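You operate a simulated robot arm through the tools that you are given. There is no shell and no other tool. Be economical: measure what you need, move in short steps, check, and stop when the job is done.

You run a simulated robot arm. Do the job below in one go: nothing can be reset, and whatever is moved stays where it is left.

## Task
Turn the purge dial until the tank screen shows 93.
Fine: green valve shut and white open before you try; white shut and green open after.

Only the result counts: the job must be done as asked and must still hold three seconds after the hand-in. Knocking over, shifting, dropping, spilling or breaking anything else fails it.

## Robot
A 6-joint arm with a two-finger parallel gripper, fixed in place. Base frame: the origin is at the foot of the arm, x ahead of it, y to its left, z up. Readings come in m, degrees, newtons and seconds.
With the tool pointing down near the work surface it reaches from about 0.14 to 0.82 m from the base axis. Its first joint turns from -166.0 to 166.0 degrees. Payload 3.91 kg.
The TCP is the grasp point between the finger pads, 0.03 m short of the fingertips. In the tool frame z runs along the fingers and y along their closing line. Largest opening 0.11 m; finger width 0.02, thickness 0.01; the body of the gripper, 0.048 by 0.112 m, starts 0.055 m behind the TCP.
Orientation is told as [roll, pitch, yaw] about the base's x, y, z axes, in that order, counted from this pose: with the fingers straight down and closing along the base's y, the tool's x points along the base's -x, its y along +y and its z along -z.

## Interface
- The arm moves only by the tool step_arm. Its argument "commands" is a list of rows, each an object of numbers (a shift or turn left out is 0, a gripper value left out holds the last): "tx", "ty", "tz": the shift along the tool's x, y, z in m; "wx", "wy", "wz": the turn, a rotation vector about the tool's x, y, z in degrees; "gripper": the gripper command, from -1 (shut) to 1 (fully open), values between in proportion. In form: [{"tx": .., "ty": .., "tz": .., "wx": .., "wy": .., "wz": .., "gripper": ..}, ...]. A call has 1 to 12 rows; each row is the pose to reach, as a shift and turn from the pose commanded when the call began, along the tool's axes at that moment. A row lasts 0.2 s, in which the tool goes at most 0.05 m and 8.6 degrees; a call with a longer step from one row to the next is refused whole, and so is a gripper value outside its range. Where a pose cannot be reached the arm comes as near as it can. A force on the tool above 90 N (or 10 N above the force at the start of the call, whichever is more), or a blocked arm, ends the call early, and 0.2 s more pass. The fingers move at their own pace (about 0.108 m/s each) and stop on an object; they squeeze with about 23 N. The grip force told is the motor's: it shows also when the fingers shut on nothing. Time passes only in rows, and 0.2 s behind the last, so rows that repeat a pose let the fingers close. The reply holds the time, the measured pose of the TCP, the force on the tool along the base axes, the opening and the grip force, in the units named above and with some noise, with the torque about the TCP (base axes, N m) and any sound that the robot's microphone picked up.
- Cameras (640 x 400 px; columns grow to the right, rows downward): "scene" is fixed at [0.4014, 0.6502, 1.3634]; the picture's right is [-1.00, 0.06, 0.00], its down [0.02, 0.33, -0.94] and it looks along [-0.06, -0.94, -0.33] (base axes); focal length 345 px, centre (320, 200). "wrist" rides on the gripper at [0.077, 0.007, -0.114] in the tool frame; the picture's right is [-0.09, 1.00, 0.00], its down [-0.80, -0.07, -0.59] and it looks along [-0.59, -0.05, 0.80] (tool axes); focal length 270 px, centre (320, 200). There is no depth. A picture from a camera that has moved, and an enlarged one, comes with that camera's place and axes in the base frame and with its lens.
- capture(camera): a new picture of that camera. It takes no simulated time.
- raise_lower(by): slides the trunk up (or, below 0, down) by that many m; the arm rides with it, the base frame stays. It gives what a move gives, with no picture.
- close_up(camera, box): a new picture of the part [left, top, right, bottom] of that camera's present view, enlarged. It takes no simulated time.
- hand_in(): hands the job in; it is judged then, once.

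Work in short steps. Places have to be worked out from the pictures, the camera data and where the tool is seen: move nearer, look again, correct. Check each grasp and each placing, and mend what went wrong. You have 120 turns and 64 pictures in all, those below and enlarged ones among them. Open the gripper and draw the arm clear of the work before you hand the job in, unless the task says otherwise; then end with one line.

The tools are called after "Call:" by a JSON object that holds its "op" and its "data". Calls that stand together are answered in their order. step_arm: Moves the arm, as the interface text tells. Its arguments: {"type":"object","properties":{"commands":{"type":"array"}},"required":["commands"]} The other tools are called the same way: raise_lower (by) slides the trunk up or down; capture (camera) takes a picture; close_up (camera, box) takes an enlarged picture of a part of a camera's view; hand_in () hands the job in.

At the start:

```text
time_s: 0.0
position: [0.1471, -0.439, 1.1883]
tcp_rot: [0.0, 0.0, -0.1]
wrist_force: [-0.1, 1.1, 0.1]
ft_torque: [0.0, 0.03, 0.0]
gripper_width: 0.11
grip_force: 0.0
trunk travel left (down, up): [-0.4, 0.14]
```

scene: 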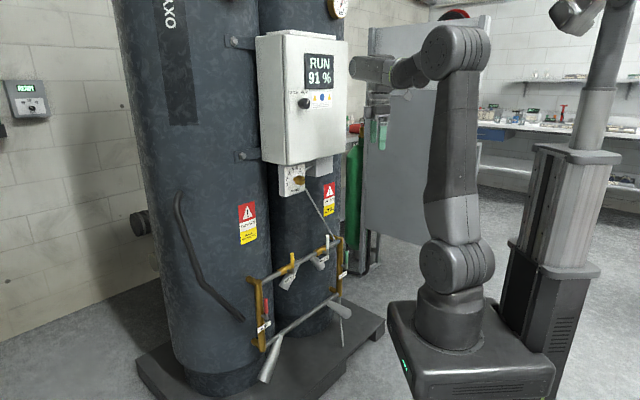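
wrist: 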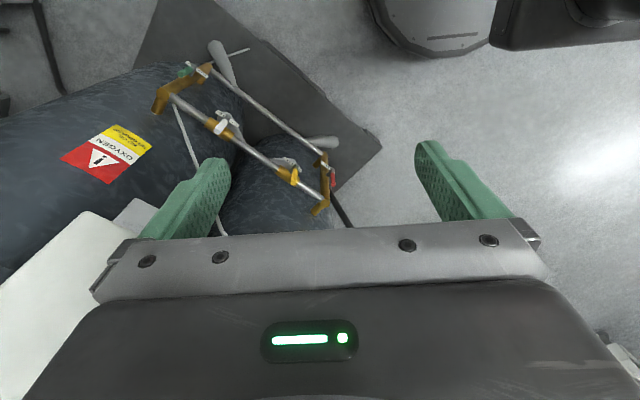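

The tank screen shows RUN 91 %, and there is a dial box beneath it and a manifold with valves below. I'll look closer at these parts first.

Call:
{"op": "close_up", "data": {"camera": "scene", "box": [220, 20, 380, 120]}}

Call:
{"op": "close_up", "data": {"camera": "scene", "box": [230, 130, 390, 230]}}

Call:
{"op": "close_up", "data": {"camera": "scene", "box": [220, 225, 380, 385]}}

Call:
{"op": "close_up", "data": {"camera": "scene", "box": [0, 70, 80, 150]}}

```text
4.00 times, centred on (300, 70) of scene
camera zoom: at [0.4014, 0.6502, 1.3634], right [-1.0, 0.06, 0.0], down [0.02, 0.33, -0.94], along [-0.06, -0.94, -0.33], focal length 1381 px, centre (400, 720)
```

zoom: 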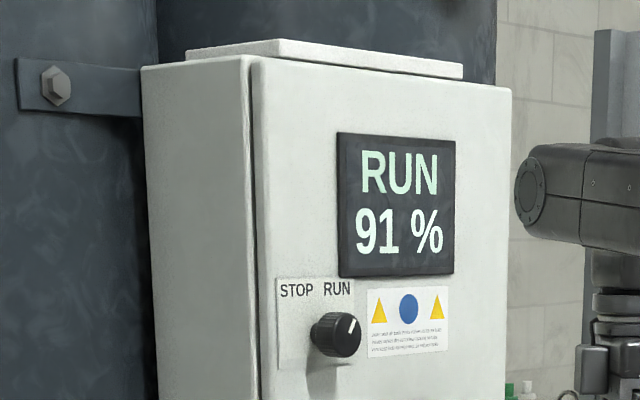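

```text
4.00 times, centred on (310, 180) of scene
camera zoom: at [0.4014, 0.6502, 1.3634], right [-1.0, 0.06, 0.0], down [0.02, 0.33, -0.94], along [-0.06, -0.94, -0.33], focal length 1381 px, centre (360, 280)
```

zoom: 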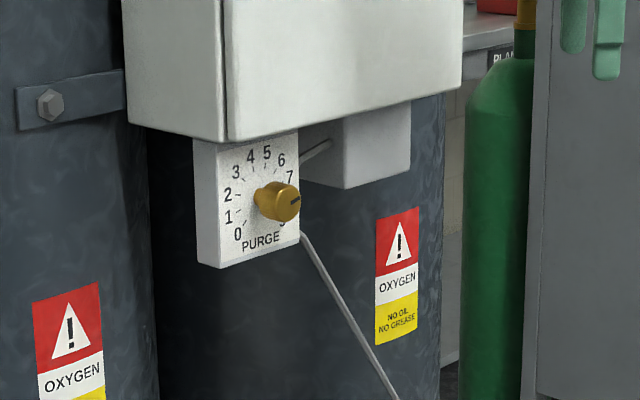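

```text
2.50 times, centred on (300, 305) of scene
camera zoom: at [0.4014, 0.6502, 1.3634], right [-1.0, 0.06, 0.0], down [0.02, 0.33, -0.94], along [-0.06, -0.94, -0.33], focal length 863 px, centre (370, -62)
```

zoom: 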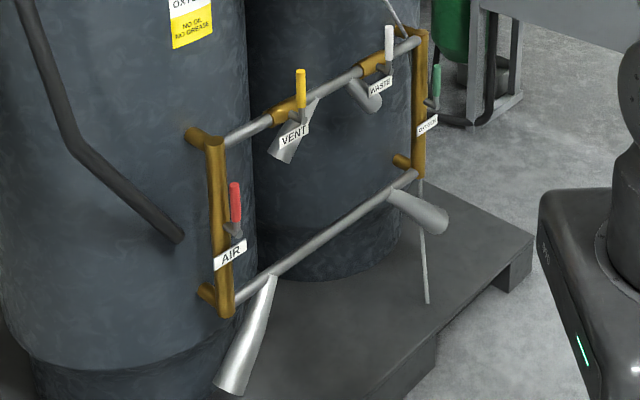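

```text
5.00 times, centred on (40, 110) of scene
camera zoom: at [0.4014, 0.6502, 1.3634], right [-1.0, 0.06, 0.0], down [0.02, 0.33, -0.94], along [-0.06, -0.94, -0.33], focal length 1726 px, centre (1720, 650)
```

zoom: 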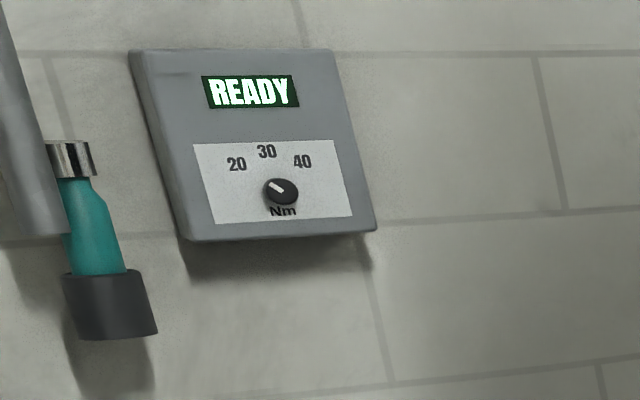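

Handles of red/green lie along vertical pipes (open), yellow/white across horizontal pipe (shut). I'll look at the wrist view in detail to triangulate.

Call:
{"op": "close_up", "data": {"camera": "wrist", "box": [140, 30, 360, 240]}}

Call:
{"op": "close_up", "data": {"camera": "scene", "box": [300, 220, 364, 290]}}

```text
1.90 times, centred on (250, 135) of wrist
camera zoom: at [0.0706, -0.4312, 1.3042], right [0.09, 1.0, 0.0], down [0.8, -0.07, 0.59], along [0.59, -0.05, -0.8], focal length 515 px, centre (453, 324)
```

zoom: 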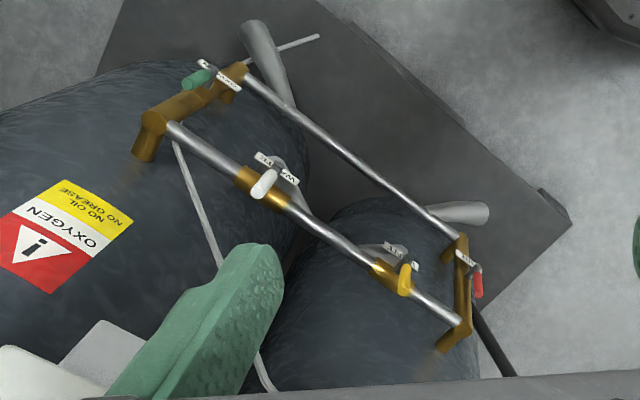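

```text
5.71 times, centred on (332, 255) of scene
camera zoom: at [0.4014, 0.6502, 1.3634], right [-1.0, 0.06, 0.0], down [0.02, 0.33, -0.94], along [-0.06, -0.94, -0.33], focal length 1972 px, centre (251, -114)
```

zoom: 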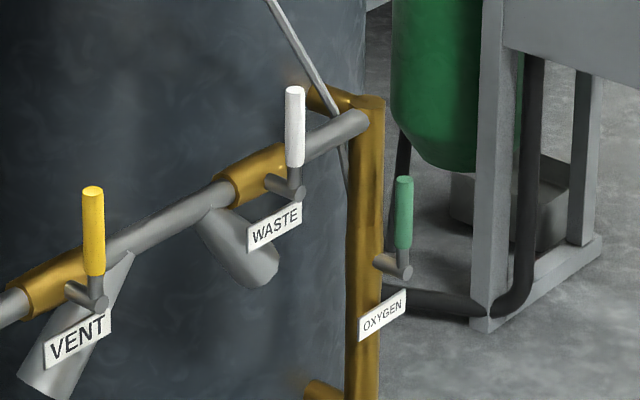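

Estimates so far: white pivot ≈(0.28,-0.68,0.65), green ≈(0.18,-0.79,0.53), dial ≈(0.40,-0.45,1.05), and everything faces about (-0.7,+0.7,0). I'll pitch the tool toward the panel in place.

Call:
{"op": "step_arm", "data": {"commands": [{"wx": 5.8, "wy": -5.8}, {"wx": 11.6, "wy": -11.6}, {"wx": 17.4, "wy": -17.4}, {"wx": 23.2, "wy": -23.2}, {"wx": 29, "wy": -29}, {"wx": 34.8, "wy": -34.8}, {"wx": 40.6, "wy": -40.6}, {"wx": 46.4, "wy": -46.4}, {"wx": 52.2, "wy": -52.2}, {"wx": 58, "wy": -58}, {"wx": 63.6, "wy": -63.6}]}}

```text
time_s: 2.4
position: [0.1472, -0.4395, 1.1895]
tcp_rot: [-90.0, -44.9, 44.9]
wrist_force: [0.3, -0.1, -1.0]
ft_torque: [-0.05, -0.01, -0.02]
gripper_width: 0.1099
grip_force: 0.0
trunk travel left (down, up): [-0.4, 0.14]
```

The pitch reached cleanly. Now I roll -90° of the 135° so that the camera comes up.

Call:
{"op": "step_arm", "data": {"commands": [{"wz": -8.5}, {"wz": -17}, {"wz": -25.5}, {"wz": -34}, {"wz": -42.5}, {"wz": -51}, {"wz": -59.5}, {"wz": -68}, {"wz": -76.5}, {"wz": -85}, {"wz": -93.5}, {"wz": -102}]}}

Call:
{"op": "step_arm", "data": {"commands": [{"wz": -8.5}, {"wz": -17}, {"wz": -25.5}, {"wz": -33}]}}

Call:
{"op": "capture", "data": {"camera": "wrist"}}

Call:
{"op": "capture", "data": {"camera": "scene"}}

```text
time_s: 5.0
position: [0.1994, -0.3982, 1.288]
tcp_rot: [-92.8, 49.7, 24.7]
wrist_force: [0.3, -0.3, -0.1]
ft_torque: [0.02, 0.0, 0.0]
gripper_width: 0.11
grip_force: 0.0
out of reach, approached as far as the arm can: row 2, 3, 4, 5, 6, 7, 8, 9, 10, 11, 12
trunk travel left (down, up): [-0.4, 0.14]
```

```text
time_s: 6.0
position: [0.1901, -0.3949, 1.2814]
tcp_rot: [-106.0, 82.6, 11.4]
wrist_force: [0.9, 0.7, 0.2]
ft_torque: [0.01, 0.01, 0.0]
gripper_width: 0.1099
grip_force: 0.1
out of reach, approached as far as the arm can: row 4
trunk travel left (down, up): [-0.4, 0.14]
```

```text
55 pictures are left
camera wrist: at [0.1214, -0.2972, 1.3541], right [-0.87, -0.45, -0.21], down [-0.11, 0.58, -0.81], along [0.49, -0.68, -0.55], focal length 270 px, centre (320, 200)
```

wrist: 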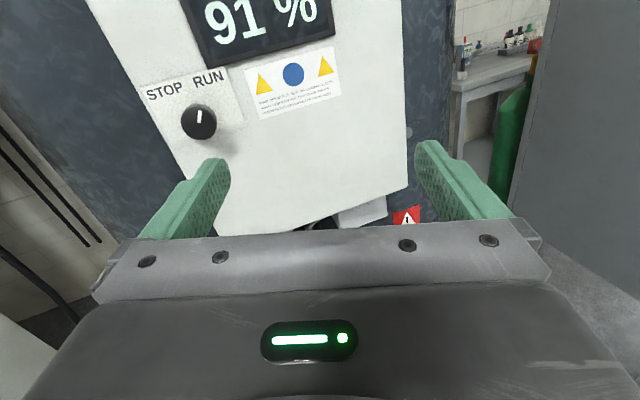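

```text
54 pictures are left
```

scene: 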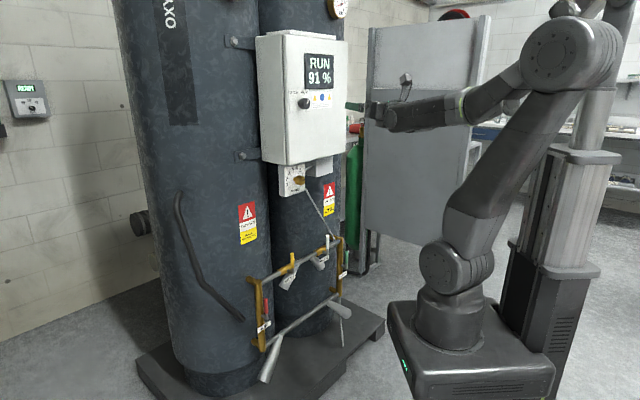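

The camera is now above, heading about (0.46,-0.89). The cabinet front lies along a 45° line, as expected. I lower the trunk to bring the arm to valve height; the TCP stays clear of the manifold.

Call:
{"op": "raise_lower", "data": {"by": -0.33}}

Call:
{"op": "capture", "data": {"camera": "wrist"}}

```text
time_s: 9.2
position: [0.1895, -0.3952, 0.9508]
tcp_rot: [-105.7, 82.6, 11.7]
wrist_force: [0.2, -0.1, 0.5]
ft_torque: [0.0, -0.03, 0.01]
gripper_width: 0.11
grip_force: 0.1
trunk travel left (down, up): [-0.07, 0.47]
```

```text
53 pictures are left
camera wrist: at [0.1213, -0.2972, 1.024], right [-0.86, -0.45, -0.21], down [-0.11, 0.58, -0.81], along [0.49, -0.67, -0.55], focal length 270 px, centre (320, 200)
```

wrist: 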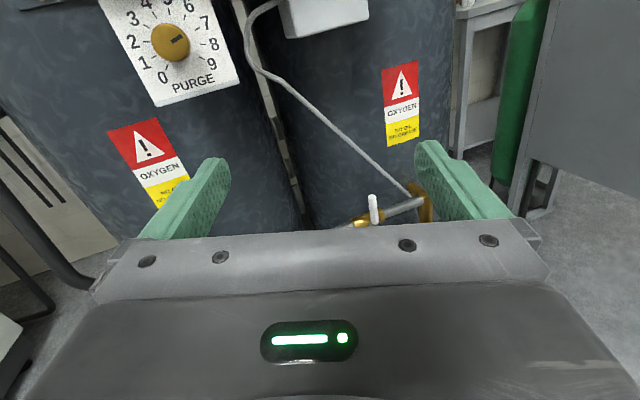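

Dial sits near 7.3, at ≈(0.40,-0.50,1.03); white handle top is (0.283,-0.681,0.733). I check which pose counts as commanded with a null row.

Call:
{"op": "step_arm", "data": {"commands": [{"tz": 0.0}, {"tz": 0.0}]}}

```text
time_s: 9.8
position: [0.1902, -0.3941, 0.9518]
tcp_rot: [-105.7, 82.4, 11.7]
wrist_force: [0.1, 0.3, 0.4]
ft_torque: [0.02, 0.01, 0.01]
gripper_width: 0.11
grip_force: 0.0
trunk travel left (down, up): [-0.07, 0.47]
```

Commanded equals reached. I now correct the orientation to face the panel squarely and move to a standoff before the green and white valves, TCP ≈(0.08,-0.60,0.62).

Call:
{"op": "step_arm", "data": {"commands": [{"tx": -0.0343, "ty": 0.026, "tz": 0.0134, "wx": 1.96, "wy": -0.36, "wz": -0.77}, {"tx": -0.0687, "ty": 0.0519, "tz": 0.0268, "wx": 3.91, "wy": -0.71, "wz": -1.53}, {"tx": -0.103, "ty": 0.0779, "tz": 0.0402, "wx": 5.87, "wy": -1.07, "wz": -2.3}, {"tx": -0.1373, "ty": 0.1038, "tz": 0.0536, "wx": 7.82, "wy": -1.42, "wz": -3.07}, {"tx": -0.1717, "ty": 0.1298, "tz": 0.067, "wx": 9.78, "wy": -1.78, "wz": -3.83}, {"tx": -0.206, "ty": 0.1557, "tz": 0.0804, "wx": 11.73, "wy": -2.13, "wz": -4.6}, {"tx": -0.2403, "ty": 0.1817, "tz": 0.0938, "wx": 13.69, "wy": -2.49, "wz": -5.37}, {"tx": -0.2747, "ty": 0.2076, "tz": 0.1072, "wx": 15.64, "wy": -2.84, "wz": -6.13}, {"tx": -0.309, "ty": 0.2336, "tz": 0.1206, "wx": 17.6, "wy": -3.2, "wz": -6.9}]}}

Call:
{"op": "capture", "data": {"camera": "wrist"}}

```text
time_s: 11.8
position: [0.0786, -0.6011, 0.6199]
tcp_rot: [37.3, 90.0, 172.3]
wrist_force: [0.4, 0.1, -0.3]
ft_torque: [0.01, 0.05, -0.01]
gripper_width: 0.1101
grip_force: 0.0
trunk travel left (down, up): [-0.07, 0.47]
```

```text
52 pictures are left
camera wrist: at [-0.007, -0.5238, 0.6973], right [-0.7, -0.7, -0.09], down [-0.37, 0.47, -0.8], along [0.61, -0.53, -0.59], focal length 270 px, centre (320, 200)
```

wrist: 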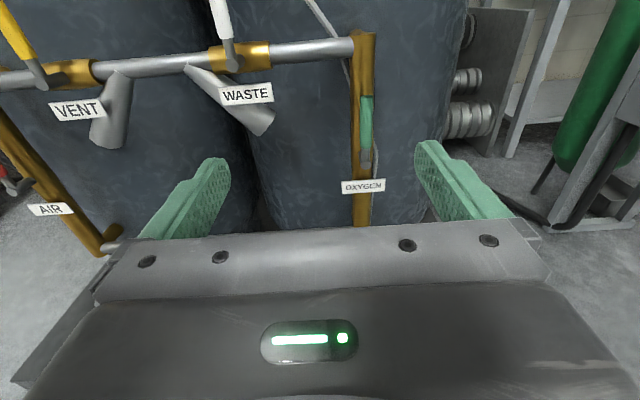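

Very clear view: green handle stands from pivot ≈(0.186,-0.776,0.523) to top z 0.606; plane offset agrees with white. I approach it partly with fingers half open, then check.

Call:
{"op": "step_arm", "data": {"commands": [{"tx": -0.013, "ty": 0.016, "tz": 0.037, "gripper": 0.1}, {"tx": -0.027, "ty": 0.032, "tz": 0.074, "gripper": 0.1}, {"tx": -0.04, "ty": 0.0477, "tz": 0.11, "gripper": 0.1}]}}

Call:
{"op": "capture", "data": {"camera": "wrist"}}

```text
time_s: 12.7
position: [0.1239, -0.712, 0.5812]
tcp_rot: [76.1, 90.1, -149.0]
wrist_force: [-0.6, 0.1, 0.1]
ft_torque: [0.02, 0.0, 0.0]
gripper_width: 0.0604
grip_force: 0.0
trunk travel left (down, up): [-0.07, 0.47]
```

```text
51 pictures are left
camera wrist: at [0.0375, -0.6351, 0.6589], right [-0.7, -0.7, -0.09], down [-0.37, 0.47, -0.8], along [0.61, -0.53, -0.59], focal length 270 px, centre (320, 200)
```

wrist: 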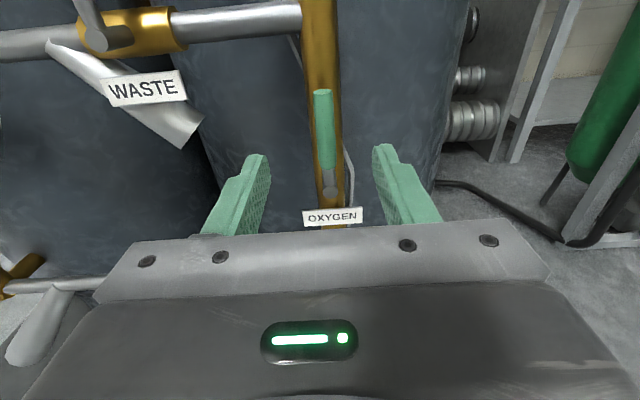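

Handle is centred between the fingers. I advance 0.07 m so that only the fingertips surround it.

Call:
{"op": "step_arm", "data": {"commands": [{"tz": 0.03}, {"tz": 0.055}, {"tz": 0.07}]}}

Call:
{"op": "capture", "data": {"camera": "wrist"}}

```text
time_s: 13.4
position: [0.1738, -0.7621, 0.5813]
tcp_rot: [-16.8, 89.9, 118.2]
wrist_force: [0.5, -0.4, 0.1]
ft_torque: [-0.02, -0.03, 0.01]
gripper_width: 0.0608
grip_force: 0.0
trunk travel left (down, up): [-0.07, 0.47]
```

```text
50 pictures are left
camera wrist: at [0.0874, -0.6842, 0.659], right [-0.7, -0.7, -0.09], down [-0.37, 0.47, -0.8], along [0.61, -0.53, -0.59], focal length 270 px, centre (320, 200)
```

wrist: 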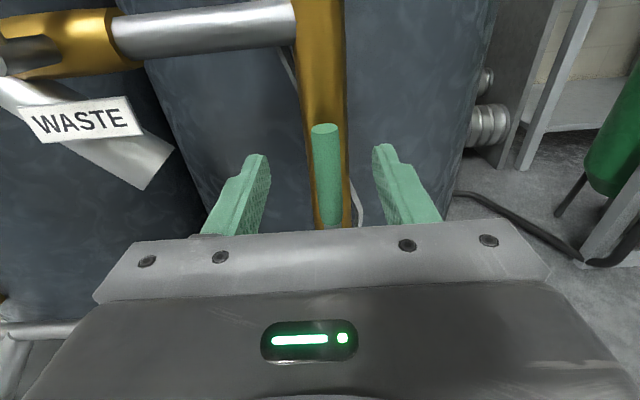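

Handle sits ~4 mm toward +y of the finger midline; I correct and close.

Call:
{"op": "step_arm", "data": {"commands": [{"ty": 0.004}, {"ty": 0.004, "gripper": -1}, {"ty": 0.004, "gripper": -1}, {"ty": 0.004, "gripper": -1}]}}

Call:
{"op": "capture", "data": {"camera": "wrist"}}

```text
time_s: 14.4
position: [0.1703, -0.7642, 0.5802]
tcp_rot: [13.4, 90.0, 148.3]
wrist_force: [-0.4, -6.2, 1.6]
ft_torque: [0.07, 0.17, -0.11]
gripper_width: 0.0178
grip_force: 45.0
trunk travel left (down, up): [-0.07, 0.47]
```

```text
49 pictures are left
camera wrist: at [0.0844, -0.6871, 0.6589], right [-0.7, -0.7, -0.09], down [-0.37, 0.47, -0.8], along [0.61, -0.53, -0.59], focal length 270 px, centre (320, 200)
```

wrist: 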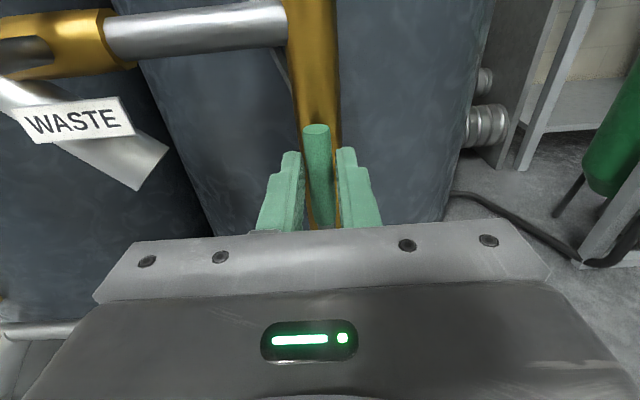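

Grip is good (17.8 mm rod). I try the first 17° clockwise (up→right) about the pivot 0.057 m below, and read the force.

Call:
{"op": "step_arm", "data": {"commands": [{"tx": -0.0006, "ty": 0.0084, "wz": 8.5}, {"tx": -0.0025, "ty": 0.0167, "wz": 17}]}}

```text
time_s: 15.1
position: [0.1577, -0.7765, 0.5795]
tcp_rot: [-90.3, 73.1, 44.9]
wrist_force: [0.1, -12.8, 7.2]
ft_torque: [-0.06, 0.47, -0.02]
gripper_width: 0.0177
grip_force: 45.1
trunk travel left (down, up): [-0.07, 0.47]
```

It moves with small forces. Continue another 34°.

Call:
{"op": "step_arm", "data": {"commands": [{"tx": -0.0006, "ty": 0.0084, "wz": 8.5}, {"tx": -0.0025, "ty": 0.0167, "wz": 17}, {"tx": -0.0056, "ty": 0.0245, "wz": 25.5}, {"tx": -0.0098, "ty": 0.0319, "wz": 34}]}}

Call:
{"op": "capture", "data": {"camera": "wrist"}}

```text
time_s: 16.1
position: [0.1372, -0.796, 0.5585]
tcp_rot: [-90.0, 38.9, 44.8]
wrist_force: [-5.5, -33.0, 9.4]
ft_torque: [-0.64, 0.14, -0.65]
gripper_width: 0.0179
grip_force: 45.4
trunk travel left (down, up): [-0.07, 0.47]
```

```text
48 pictures are left
camera wrist: at [0.0106, -0.7601, 0.6026], right [-0.39, -0.39, -0.83], down [0.06, 0.89, -0.45], along [0.92, -0.22, -0.33], focal length 270 px, centre (320, 200)
```

wrist: 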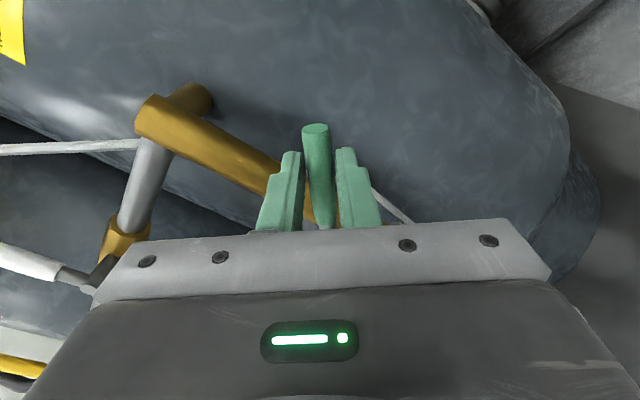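

Handle follows, now about 51°. Some force builds; I try a small +z relief and see whether it falls.

Call:
{"op": "step_arm", "data": {"commands": [{"tz": 0.003}, {"tz": 0.003}]}}

```text
time_s: 16.6
position: [0.1375, -0.7966, 0.5585]
tcp_rot: [-90.0, 38.8, 44.7]
wrist_force: [-32.0, 3.1, 7.8]
ft_torque: [-0.33, 0.23, -0.35]
gripper_width: 0.0179
grip_force: 44.8
trunk travel left (down, up): [-0.07, 0.47]
```

Stiffness ~15 N/mm: z should be backed 1.7 mm, and the in-plane force is radial outward, so the pivot is slightly lower. I continue the last 39° with r=0.062 and these trims.

Call:
{"op": "step_arm", "data": {"commands": [{"tx": 0.0015, "tz": -0.0017}, {"tx": 0.001, "ty": 0.0089, "tz": -0.0017, "wz": 8.2}, {"tx": -0.001, "ty": 0.0176, "tz": -0.0017, "wz": 16.5}, {"tx": -0.004, "ty": 0.0259, "tz": -0.0017, "wz": 24.7}, {"tx": -0.0083, "ty": 0.0337, "tz": -0.0017, "wz": 33}]}}

```text
time_s: 17.9
position: [0.1286, -0.8061, 0.5262]
tcp_rot: [-89.9, 5.8, 45.1]
wrist_force: [-23.3, 0.5, -0.1]
ft_torque: [-0.12, 0.05, -0.47]
gripper_width: 0.0178
grip_force: 44.9
trunk travel left (down, up): [-0.07, 0.47]
```

At 84°. Finish to 90°, and slightly over to feel for a stop.

Call:
{"op": "step_arm", "data": {"commands": [{"tx": -0.0003, "ty": 0.0065, "tz": -0.001, "wz": 6}, {"tx": -0.0006, "ty": 0.0085, "tz": -0.001, "wz": 8}]}}

Call:
{"op": "capture", "data": {"camera": "scene"}}

Call:
{"op": "close_up", "data": {"camera": "scene", "box": [290, 220, 370, 290]}}

```text
time_s: 18.4
position: [0.1287, -0.8073, 0.518]
tcp_rot: [-90.0, -2.0, 45.0]
wrist_force: [-21.7, 4.3, -1.5]
ft_torque: [-0.68, 0.8, -0.23]
gripper_width: 0.018
grip_force: 44.7
trunk travel left (down, up): [-0.07, 0.47]
```

```text
47 pictures are left
```

scene: 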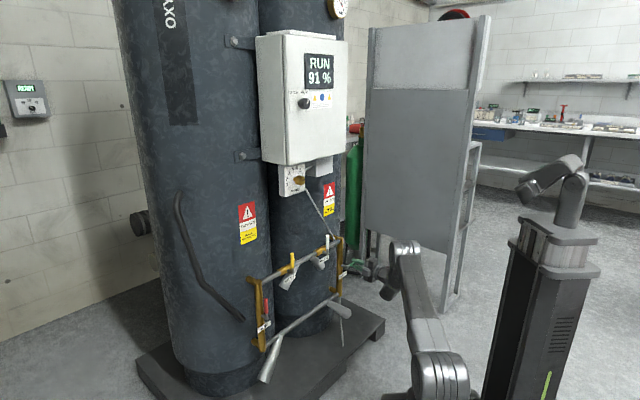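

```text
5.71 times, centred on (330, 255) of scene
camera zoom: at [0.4014, 0.6502, 1.3634], right [-1.0, 0.06, 0.0], down [0.02, 0.33, -0.94], along [-0.06, -0.94, -0.33], focal length 1972 px, centre (263, -114)
```

zoom: 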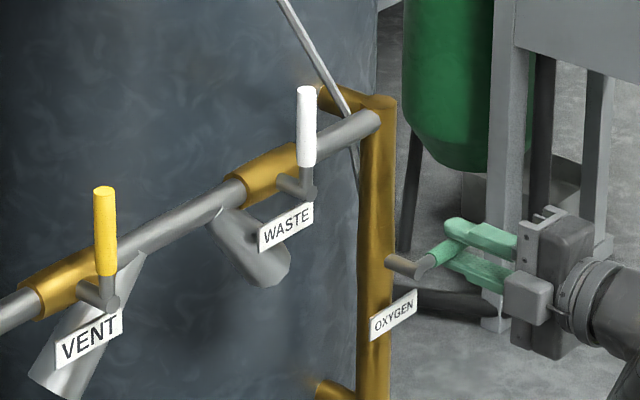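

Green lies horizontal (shut). I release and back out.

Call:
{"op": "step_arm", "data": {"commands": [{"gripper": 0.1}, {"gripper": 0.1}, {"tz": -0.04, "gripper": 0.1}, {"tz": -0.08}, {"tz": -0.12}]}}

Call:
{"op": "close_up", "data": {"camera": "scene", "box": [290, 220, 370, 290]}}

```text
time_s: 19.6
position: [0.0431, -0.7233, 0.5187]
tcp_rot: [-89.9, -2.0, 45.0]
wrist_force: [0.4, -0.2, 0.8]
ft_torque: [-0.03, -0.04, 0.0]
gripper_width: 0.0604
grip_force: 0.1
trunk travel left (down, up): [-0.07, 0.47]
```

```text
5.71 times, centred on (330, 255) of scene
camera zoom: at [0.4014, 0.6502, 1.3634], right [-1.0, 0.06, 0.0], down [0.02, 0.33, -0.94], along [-0.06, -0.94, -0.33], focal length 1972 px, centre (263, -114)
```

zoom: 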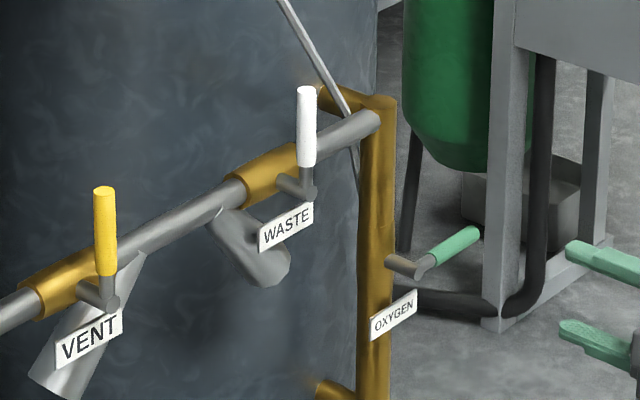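

Green is shut. Now I go to the white standoff (0.191,-0.589,0.706), rolling back to camera-up.

Call:
{"op": "step_arm", "data": {"commands": [{"tx": -0.0187, "ty": -0.0164, "tz": 0.001, "wz": -8.36}, {"tx": -0.0375, "ty": -0.0327, "tz": 0.002, "wz": -16.7}, {"tx": -0.0562, "ty": -0.0491, "tz": 0.003, "wz": -25.1}, {"tx": -0.0749, "ty": -0.0655, "tz": 0.004, "wz": -33.4}, {"tx": -0.0936, "ty": -0.0818, "tz": 0.005, "wz": -41.8}, {"tx": -0.1124, "ty": -0.0982, "tz": 0.005, "wz": -50.2}, {"tx": -0.1311, "ty": -0.1145, "tz": 0.006, "wz": -58.5}, {"tx": -0.1498, "ty": -0.1309, "tz": 0.007, "wz": -66.9}, {"tx": -0.1685, "ty": -0.1473, "tz": 0.008, "wz": -75.2}, {"tx": -0.1873, "ty": -0.1636, "tz": 0.009, "wz": -83.6}, {"tx": -0.206, "ty": -0.18, "tz": 0.01, "wz": -92}]}}

Call:
{"op": "capture", "data": {"camera": "wrist"}}

```text
time_s: 22.1
position: [0.192, -0.5864, 0.7046]
tcp_rot: [47.8, 89.9, -177.3]
wrist_force: [0.2, 0.0, 0.4]
ft_torque: [-0.05, -0.02, 0.02]
gripper_width: 0.0605
grip_force: 0.0
trunk travel left (down, up): [-0.07, 0.47]
```

```text
44 pictures are left
camera wrist: at [0.1063, -0.5088, 0.7821], right [-0.7, -0.7, -0.09], down [-0.37, 0.47, -0.8], along [0.6, -0.53, -0.59], focal length 270 px, centre (320, 200)
```

wrist: 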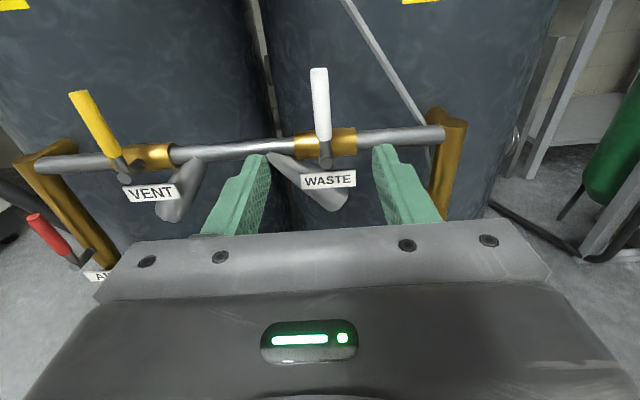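

White handle is centred between the fingers. I advance so that the fingertips surround it.

Call:
{"op": "step_arm", "data": {"commands": [{"tz": 0.035}, {"tz": 0.07}, {"tz": 0.095}, {"tz": 0.108}]}}

Call:
{"op": "capture", "data": {"camera": "wrist"}}

```text
time_s: 23.1
position: [0.2678, -0.6644, 0.704]
tcp_rot: [-29.8, 90.1, 105.2]
wrist_force: [-0.1, 1.0, 0.7]
ft_torque: [0.0, 0.01, 0.02]
gripper_width: 0.0605
grip_force: 0.1
trunk travel left (down, up): [-0.07, 0.47]
```

```text
43 pictures are left
camera wrist: at [0.1812, -0.5879, 0.783], right [-0.7, -0.7, -0.09], down [-0.37, 0.47, -0.8], along [0.61, -0.53, -0.59], focal length 270 px, centre (320, 200)
```

wrist: 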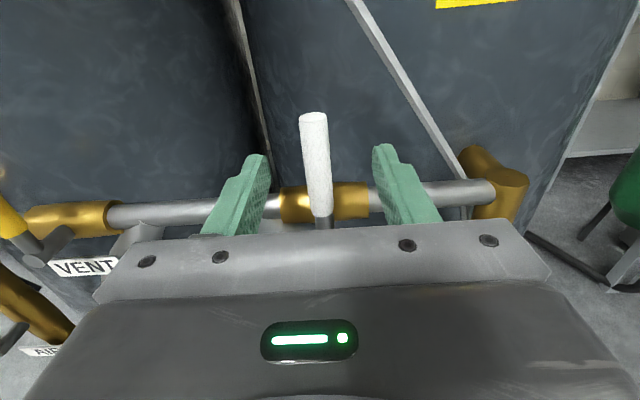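

Well placed; closing on the white handle.

Call:
{"op": "step_arm", "data": {"commands": [{"ty": -0.001, "gripper": -1}, {"ty": -0.001}, {"ty": -0.001}]}}

Call:
{"op": "step_arm", "data": {"commands": [{"tx": -0.0003, "ty": -0.006, "wz": -6}, {"tx": -0.0012, "ty": -0.012, "wz": -12}]}}

```text
time_s: 23.9
position: [0.2684, -0.6639, 0.7056]
tcp_rot: [-7.0, 89.9, 128.1]
wrist_force: [0.3, -2.6, 0.2]
ft_torque: [-0.13, 0.0, -0.07]
gripper_width: 0.0179
grip_force: 45.2
trunk travel left (down, up): [-0.07, 0.47]
```

```text
time_s: 24.4
position: [0.27, -0.6614, 0.7041]
tcp_rot: [90.0, 78.3, -135.7]
wrist_force: [-26.7, -73.3, 4.4]
ft_torque: [0.98, -0.49, -1.31]
gripper_width: 0.0215
grip_force: 45.2
trunk travel left (down, up): [-0.07, 0.47]
```

Counter-clockwise is blocked by a stop (75 N). I return and turn the white clockwise instead.

Call:
{"op": "step_arm", "data": {"commands": [{"tx": -0.0003, "ty": 0.006, "wz": 6}, {"tx": -0.0013, "ty": 0.012, "wz": 12}]}}

Call:
{"op": "step_arm", "data": {"commands": [{"tx": -0.0006, "ty": 0.0089, "wz": 8.5}, {"tx": -0.0026, "ty": 0.0175, "wz": 17}]}}

```text
time_s: 25.1
position: [0.2683, -0.6626, 0.7055]
tcp_rot: [-90.7, 89.8, 44.4]
wrist_force: [-23.8, -14.0, 0.0]
ft_torque: [-1.01, -0.15, -0.57]
gripper_width: 0.0179
grip_force: 44.9
trunk travel left (down, up): [-0.07, 0.47]
```

```text
time_s: 25.6
position: [0.2571, -0.6735, 0.7029]
tcp_rot: [-89.9, 72.9, 45.4]
wrist_force: [-14.2, 10.7, 0.5]
ft_torque: [-0.29, 0.02, -0.1]
gripper_width: 0.0179
grip_force: 45.4
trunk travel left (down, up): [-0.07, 0.47]
```

It turns clockwise freely. Continue with a 1 mm z relief.

Call:
{"op": "step_arm", "data": {"commands": [{"tx": -0.0006, "ty": 0.0089, "tz": -0.001, "wz": 8.5}, {"tx": -0.0026, "ty": 0.0175, "tz": -0.001, "wz": 17}, {"tx": -0.0058, "ty": 0.0258, "tz": -0.001, "wz": 25.5}, {"tx": -0.0103, "ty": 0.0336, "tz": -0.001, "wz": 34}]}}

Call:
{"op": "step_arm", "data": {"commands": [{"tx": -0.0006, "ty": 0.0089, "wz": 8.5}, {"tx": -0.0026, "ty": 0.0175, "wz": 17}, {"tx": -0.0058, "ty": 0.0258, "wz": 25.5}, {"tx": -0.0103, "ty": 0.0336, "wz": 34}, {"tx": -0.0141, "ty": 0.0386, "wz": 40}]}}

Call:
{"op": "close_up", "data": {"camera": "scene", "box": [290, 220, 370, 290]}}

```text
time_s: 26.6
position: [0.2372, -0.6952, 0.6849]
tcp_rot: [-90.0, 39.0, 45.1]
wrist_force: [-1.3, 16.4, 4.5]
ft_torque: [0.04, -0.77, -0.24]
gripper_width: 0.0176
grip_force: 44.7
trunk travel left (down, up): [-0.07, 0.47]
```

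```text
time_s: 27.9
position: [0.2284, -0.7032, 0.6494]
tcp_rot: [-90.3, -0.7, 45.2]
wrist_force: [11.2, 25.3, 19.9]
ft_torque: [-0.46, -0.04, 1.06]
gripper_width: 0.0179
grip_force: 44.8
trunk travel left (down, up): [-0.07, 0.47]
```

```text
5.71 times, centred on (330, 255) of scene
camera zoom: at [0.4014, 0.6502, 1.3634], right [-1.0, 0.06, 0.0], down [0.02, 0.33, -0.94], along [-0.06, -0.94, -0.33], focal length 1972 px, centre (263, -114)
```

zoom: 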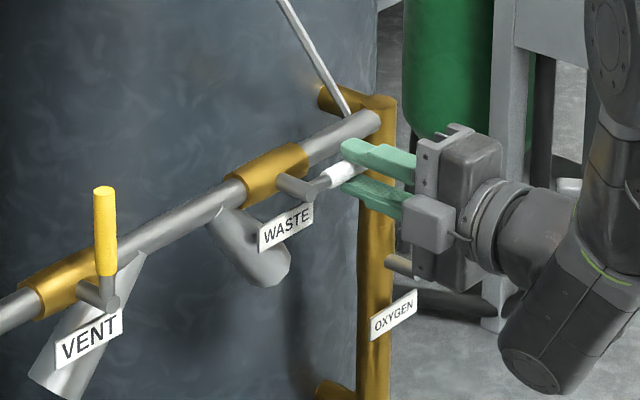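

White now lies along its pipe. Release, back out and check.

Call:
{"op": "step_arm", "data": {"commands": [{"gripper": 0.1}, {"gripper": 0.1}, {"tz": -0.04, "gripper": 0.1}, {"tz": -0.08}, {"tz": -0.12}]}}

Call:
{"op": "close_up", "data": {"camera": "scene", "box": [290, 220, 370, 290]}}

Call:
{"op": "close_up", "data": {"camera": "scene", "box": [260, 40, 360, 210]}}

```text
time_s: 29.1
position: [0.1413, -0.6207, 0.6443]
tcp_rot: [-89.9, -1.0, 45.0]
wrist_force: [0.9, 0.5, -0.8]
ft_torque: [-0.03, 0.0, 0.0]
gripper_width: 0.0602
grip_force: 0.0
trunk travel left (down, up): [-0.07, 0.47]
```

```text
5.71 times, centred on (330, 255) of scene
camera zoom: at [0.4014, 0.6502, 1.3634], right [-1.0, 0.06, 0.0], down [0.02, 0.33, -0.94], along [-0.06, -0.94, -0.33], focal length 1972 px, centre (263, -114)
```

zoom: 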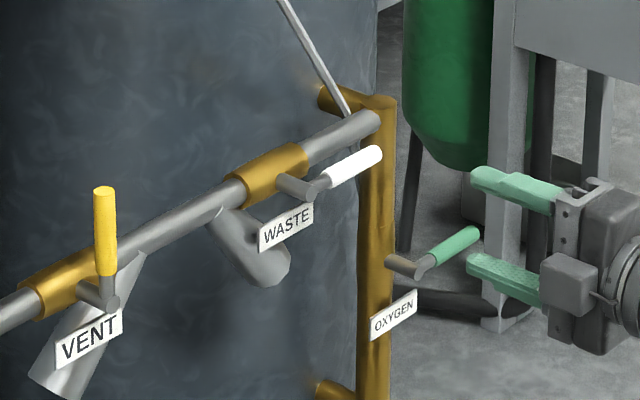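

```text
2.35 times, centred on (310, 125) of scene
camera zoom: at [0.4014, 0.6502, 1.3634], right [-1.0, 0.06, 0.0], down [0.02, 0.33, -0.94], along [-0.06, -0.94, -0.33], focal length 812 px, centre (344, 376)
```

zoom: 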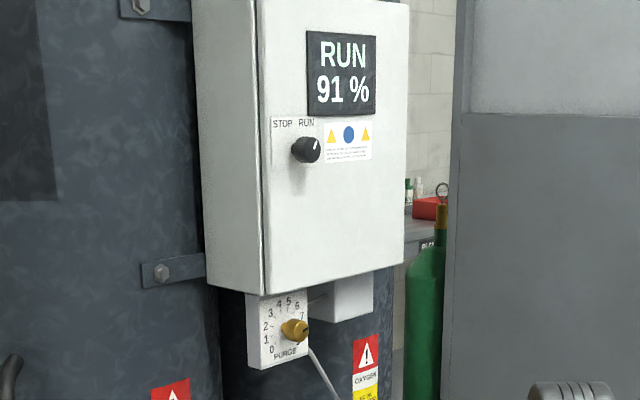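

Both look right; a wrist view will check how exactly the white handle lies along its pipe.

Call:
{"op": "capture", "data": {"camera": "wrist"}}

```text
39 pictures are left
camera wrist: at [0.0053, -0.5926, 0.6371], right [0.07, 0.08, -0.99], down [0.14, 0.99, 0.09], along [0.99, -0.15, 0.06], focal length 270 px, centre (320, 200)
```

wrist: 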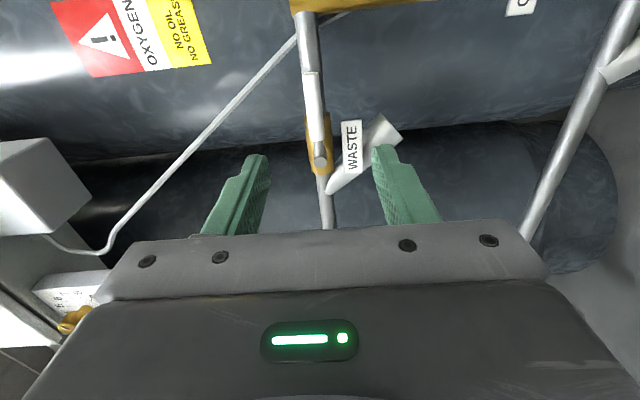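

White is parallel to its pipe (open). Screen still 91. Now I raise the trunk 0.41 m for the dial.

Call:
{"op": "raise_lower", "data": {"by": 0.41}}

```text
refused: 0.41 is not a number from -0.4 to 0.4
```

Call:
{"op": "raise_lower", "data": {"by": 0.4}}

```text
time_s: 32.9
position: [0.141, -0.6204, 1.0436]
tcp_rot: [-89.8, -1.0, 45.0]
wrist_force: [-0.4, -0.2, 0.4]
ft_torque: [-0.01, -0.03, -0.07]
gripper_width: 0.0606
grip_force: 0.1
trunk travel left (down, up): [-0.47, 0.07]
```

I move laterally to the dial standoff (0.325,-0.425,1.033), rolling back 45° for mid range.

Call:
{"op": "step_arm", "data": {"commands": [{"tx": -0.0336, "ty": 0.0018, "tz": -0.001, "wz": -5.6}, {"tx": -0.0673, "ty": 0.0036, "tz": -0.002, "wz": -11.2}, {"tx": -0.1009, "ty": 0.0055, "tz": -0.003, "wz": -16.9}, {"tx": -0.1345, "ty": 0.0073, "tz": -0.004, "wz": -22.5}, {"tx": -0.1681, "ty": 0.0091, "tz": -0.005, "wz": -28.1}, {"tx": -0.2018, "ty": 0.011, "tz": -0.006, "wz": -33.8}, {"tx": -0.2354, "ty": 0.0128, "tz": -0.007, "wz": -39.4}, {"tx": -0.269, "ty": 0.0146, "tz": -0.0085, "wz": -45}]}}

Call:
{"op": "capture", "data": {"camera": "wrist"}}

```text
time_s: 34.7
position: [0.3244, -0.4221, 1.035]
tcp_rot: [-90.0, 44.0, 45.0]
wrist_force: [0.0, -0.3, 0.0]
ft_torque: [0.02, 0.03, -0.02]
gripper_width: 0.0604
grip_force: 0.0
trunk travel left (down, up): [-0.47, 0.07]
```

```text
38 pictures are left
camera wrist: at [0.2009, -0.3827, 1.0844], right [-0.45, -0.45, -0.78], down [0.02, 0.86, -0.51], along [0.89, -0.24, -0.38], focal length 270 px, centre (320, 200)
```

wrist: 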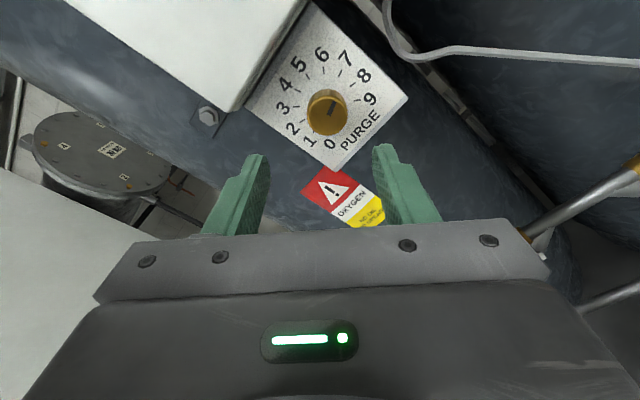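

Knob face centre ≈(0.399,-0.507,1.030), dia ≈0.04. I approach with opening 0.08, stopping short for a check.

Call:
{"op": "step_arm", "data": {"commands": [{"tx": 0.0006, "ty": 0.003, "tz": 0.025, "gripper": 0.45}, {"tx": 0.0012, "ty": 0.006, "tz": 0.05, "gripper": 0.45}, {"tx": 0.0018, "ty": 0.0087, "tz": 0.07, "gripper": 0.45}]}}

Call:
{"op": "capture", "data": {"camera": "wrist"}}

Call:
{"op": "close_up", "data": {"camera": "scene", "box": [260, 140, 340, 210]}}

```text
time_s: 35.5
position: [0.3699, -0.478, 1.0298]
tcp_rot: [-89.9, 44.0, 45.0]
wrist_force: [0.4, 0.0, 0.2]
ft_torque: [-0.01, 0.02, 0.01]
gripper_width: 0.08
grip_force: 0.0
trunk travel left (down, up): [-0.47, 0.07]
```

```text
37 pictures are left
camera wrist: at [0.245, -0.4385, 1.0794], right [-0.44, -0.44, -0.78], down [0.02, 0.86, -0.5], along [0.9, -0.24, -0.37], focal length 270 px, centre (320, 200)
```

wrist: 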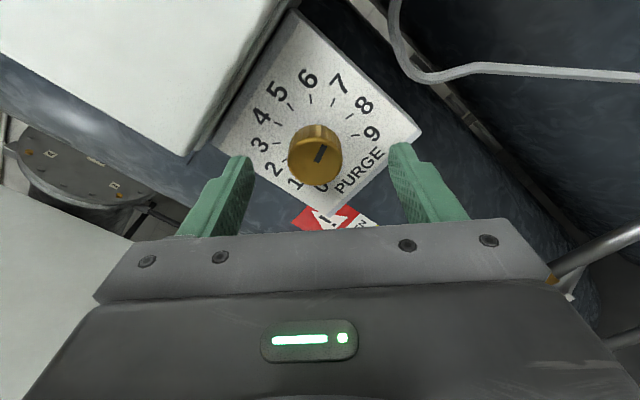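

```text
5.71 times, centred on (300, 175) of scene
camera zoom: at [0.4014, 0.6502, 1.3634], right [-1.0, 0.06, 0.0], down [0.02, 0.33, -0.94], along [-0.06, -0.94, -0.33], focal length 1972 px, centre (434, 343)
```

zoom: 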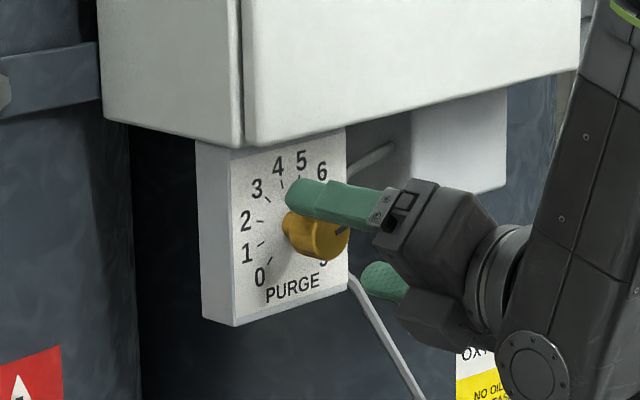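

Aligned with the knob axis. I advance 0.03 m and close.

Call:
{"op": "step_arm", "data": {"commands": [{"tz": 0.015}, {"tz": 0.03}, {"tz": 0.03, "gripper": -1}, {"tz": 0.03}, {"tz": 0.03}]}}

Call:
{"op": "capture", "data": {"camera": "wrist"}}

```text
time_s: 36.7
position: [0.3922, -0.4976, 1.0323]
tcp_rot: [-90.3, 44.2, 45.0]
wrist_force: [12.2, 1.6, 19.7]
ft_torque: [0.33, 0.32, 0.22]
gripper_width: 0.0327
grip_force: 44.9
trunk travel left (down, up): [-0.47, 0.07]
```

```text
35 pictures are left
camera wrist: at [0.2683, -0.4587, 1.0808], right [-0.44, -0.45, -0.78], down [0.02, 0.86, -0.51], along [0.9, -0.24, -0.37], focal length 270 px, centre (320, 200)
```

wrist: 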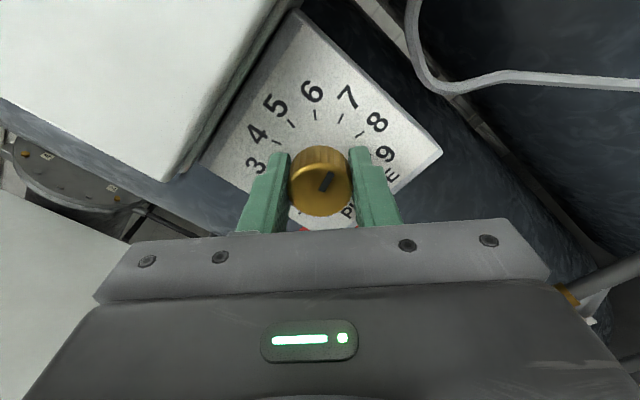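

Knob gripped. I relax 2 mm in -y, then turn 8° clockwise to see how the reading reacts.

Call:
{"op": "step_arm", "data": {"commands": [{"ty": -0.0018}, {"ty": -0.0018, "wz": 8}, {"ty": -0.0018, "wz": 8}]}}

Call:
{"op": "close_up", "data": {"camera": "scene", "box": [260, 40, 360, 210]}}

```text
time_s: 37.5
position: [0.3917, -0.4976, 1.0308]
tcp_rot: [-90.0, 36.1, 45.1]
wrist_force: [11.8, -2.5, 23.3]
ft_torque: [0.58, 0.54, -0.06]
gripper_width: 0.0329
grip_force: 44.6
trunk travel left (down, up): [-0.47, 0.07]
```

```text
2.35 times, centred on (310, 125) of scene
camera zoom: at [0.4014, 0.6502, 1.3634], right [-1.0, 0.06, 0.0], down [0.02, 0.33, -0.94], along [-0.06, -0.94, -0.33], focal length 812 px, centre (344, 376)
```

zoom: 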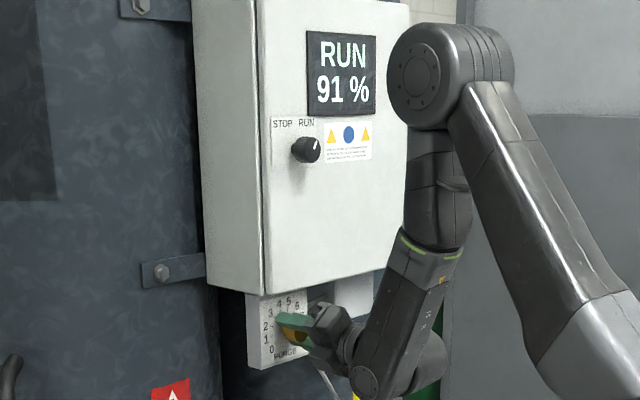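

No change yet at +8°. Another 8° clockwise with slight upward relief.

Call:
{"op": "step_arm", "data": {"commands": [{"tx": 0.001, "ty": -0.001, "wz": 8}, {"tx": 0.001, "ty": -0.001, "wz": 8}, {"tx": 0.001, "ty": -0.001, "wz": 8}]}}

Call:
{"op": "close_up", "data": {"camera": "scene", "box": [260, 40, 360, 210]}}

Call:
{"op": "capture", "data": {"camera": "wrist"}}

```text
time_s: 38.3
position: [0.3918, -0.4989, 1.0313]
tcp_rot: [-90.0, 27.9, 45.1]
wrist_force: [10.1, 3.3, 8.2]
ft_torque: [-0.7, -0.69, -0.58]
gripper_width: 0.0327
grip_force: 45.0
trunk travel left (down, up): [-0.47, 0.07]
```

```text
2.35 times, centred on (310, 125) of scene
camera zoom: at [0.4014, 0.6502, 1.3634], right [-1.0, 0.06, 0.0], down [0.02, 0.33, -0.94], along [-0.06, -0.94, -0.33], focal length 812 px, centre (344, 376)
```

zoom: 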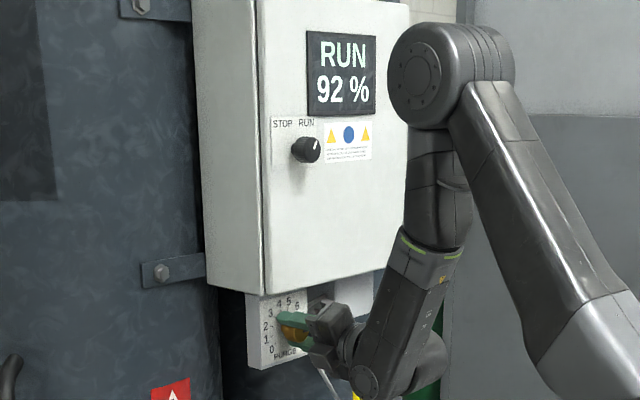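

```text
32 pictures are left
camera wrist: at [0.2606, -0.4664, 1.063], right [-0.28, -0.28, -0.92], down [0.1, 0.94, -0.31], along [0.96, -0.18, -0.23], focal length 270 px, centre (320, 200)
```

wrist: 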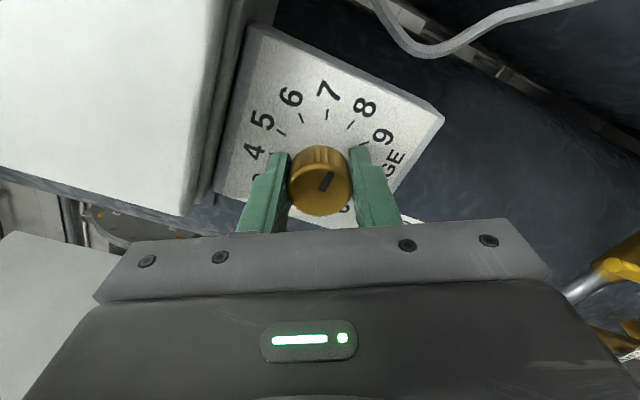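

Now 92: clockwise raises it. I pause a moment and turn 6° more, in case the display lags.

Call:
{"op": "step_arm", "data": {"commands": [{"wz": 6}, {"wz": 6}, {"wz": 6}, {"wz": 6}, {"wz": 6}, {"wz": 6}]}}

Call:
{"op": "close_up", "data": {"camera": "scene", "box": [280, 40, 340, 80]}}

```text
time_s: 39.7
position: [0.3912, -0.4968, 1.0318]
tcp_rot: [-89.9, 22.0, 45.1]
wrist_force: [6.8, 6.1, 1.2]
ft_torque: [-0.08, -0.05, 0.55]
gripper_width: 0.033
grip_force: 44.9
trunk travel left (down, up): [-0.47, 0.07]
```

```text
10.00 times, centred on (310, 60) of scene
camera zoom: at [0.4014, 0.6502, 1.3634], right [-1.0, 0.06, 0.0], down [0.02, 0.33, -0.94], along [-0.06, -0.94, -0.33], focal length 3452 px, centre (420, 1600)
```

zoom: 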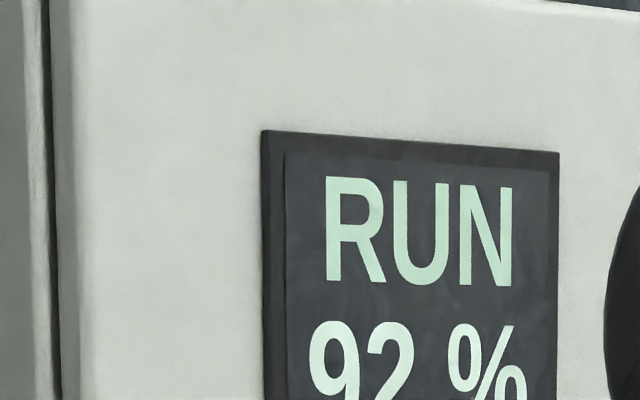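

Still 92. Another 7° clockwise.

Call:
{"op": "step_arm", "data": {"commands": [{"wz": 7}, {"wz": 7}, {"wz": 7}, {"wz": 7}]}}

Call:
{"op": "close_up", "data": {"camera": "scene", "box": [280, 50, 350, 90]}}

```text
time_s: 40.7
position: [0.391, -0.4988, 1.0315]
tcp_rot: [-90.0, 15.0, 45.1]
wrist_force: [6.3, 8.8, -1.2]
ft_torque: [-0.08, -0.05, 1.08]
gripper_width: 0.0329
grip_force: 44.4
trunk travel left (down, up): [-0.47, 0.07]
```

```text
9.14 times, centred on (315, 70) of scene
camera zoom: at [0.4014, 0.6502, 1.3634], right [-1.0, 0.06, 0.0], down [0.02, 0.33, -0.94], along [-0.06, -0.94, -0.33], focal length 3156 px, centre (366, 1389)
```

zoom: 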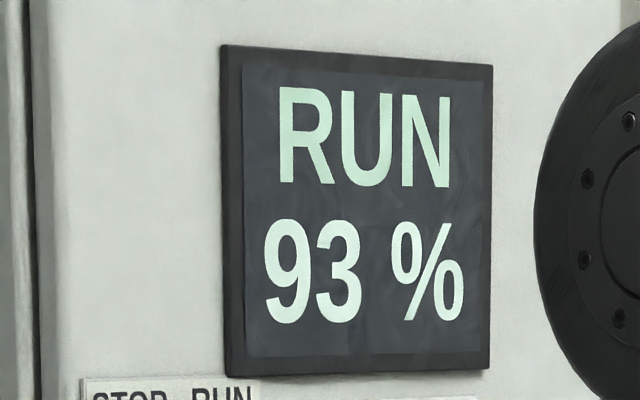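

Screen shows 93. I add 2° for margin inside the band, hold, and check again.

Call:
{"op": "step_arm", "data": {"commands": [{"wz": 2}, {"wz": 2}, {"wz": 2}, {"wz": 2}, {"wz": 2}]}}

Call:
{"op": "step_arm", "data": {"commands": [{"gripper": 0.45}, {"gripper": 0.45}, {"gripper": 0.45}, {"gripper": 0.45}]}}

Call:
{"op": "close_up", "data": {"camera": "scene", "box": [280, 50, 350, 90]}}

```text
time_s: 41.9
position: [0.3923, -0.4981, 1.032]
tcp_rot: [-89.9, 13.0, 45.1]
wrist_force: [4.6, 13.8, -4.9]
ft_torque: [-0.21, -0.19, 0.28]
gripper_width: 0.0329
grip_force: 44.5
trunk travel left (down, up): [-0.47, 0.07]
```

```text
time_s: 42.9
position: [0.3931, -0.4997, 1.0324]
tcp_rot: [-89.8, 13.1, 45.1]
wrist_force: [-0.9, 0.0, -0.1]
ft_torque: [0.02, 0.0, -0.03]
gripper_width: 0.0795
grip_force: 0.1
trunk travel left (down, up): [-0.47, 0.07]
```

```text
9.14 times, centred on (315, 70) of scene
camera zoom: at [0.4014, 0.6502, 1.3634], right [-1.0, 0.06, 0.0], down [0.02, 0.33, -0.94], along [-0.06, -0.94, -0.33], focal length 3156 px, centre (366, 1389)
```

zoom: 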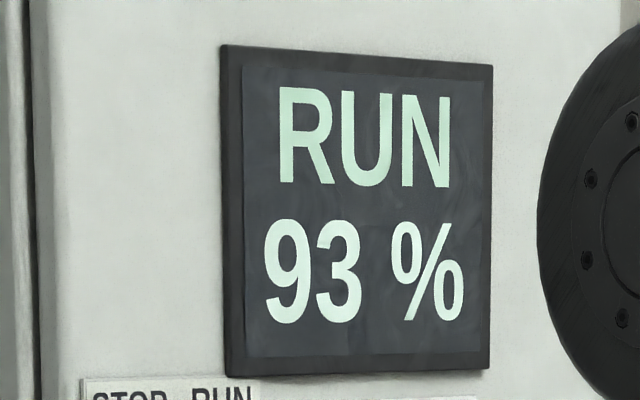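

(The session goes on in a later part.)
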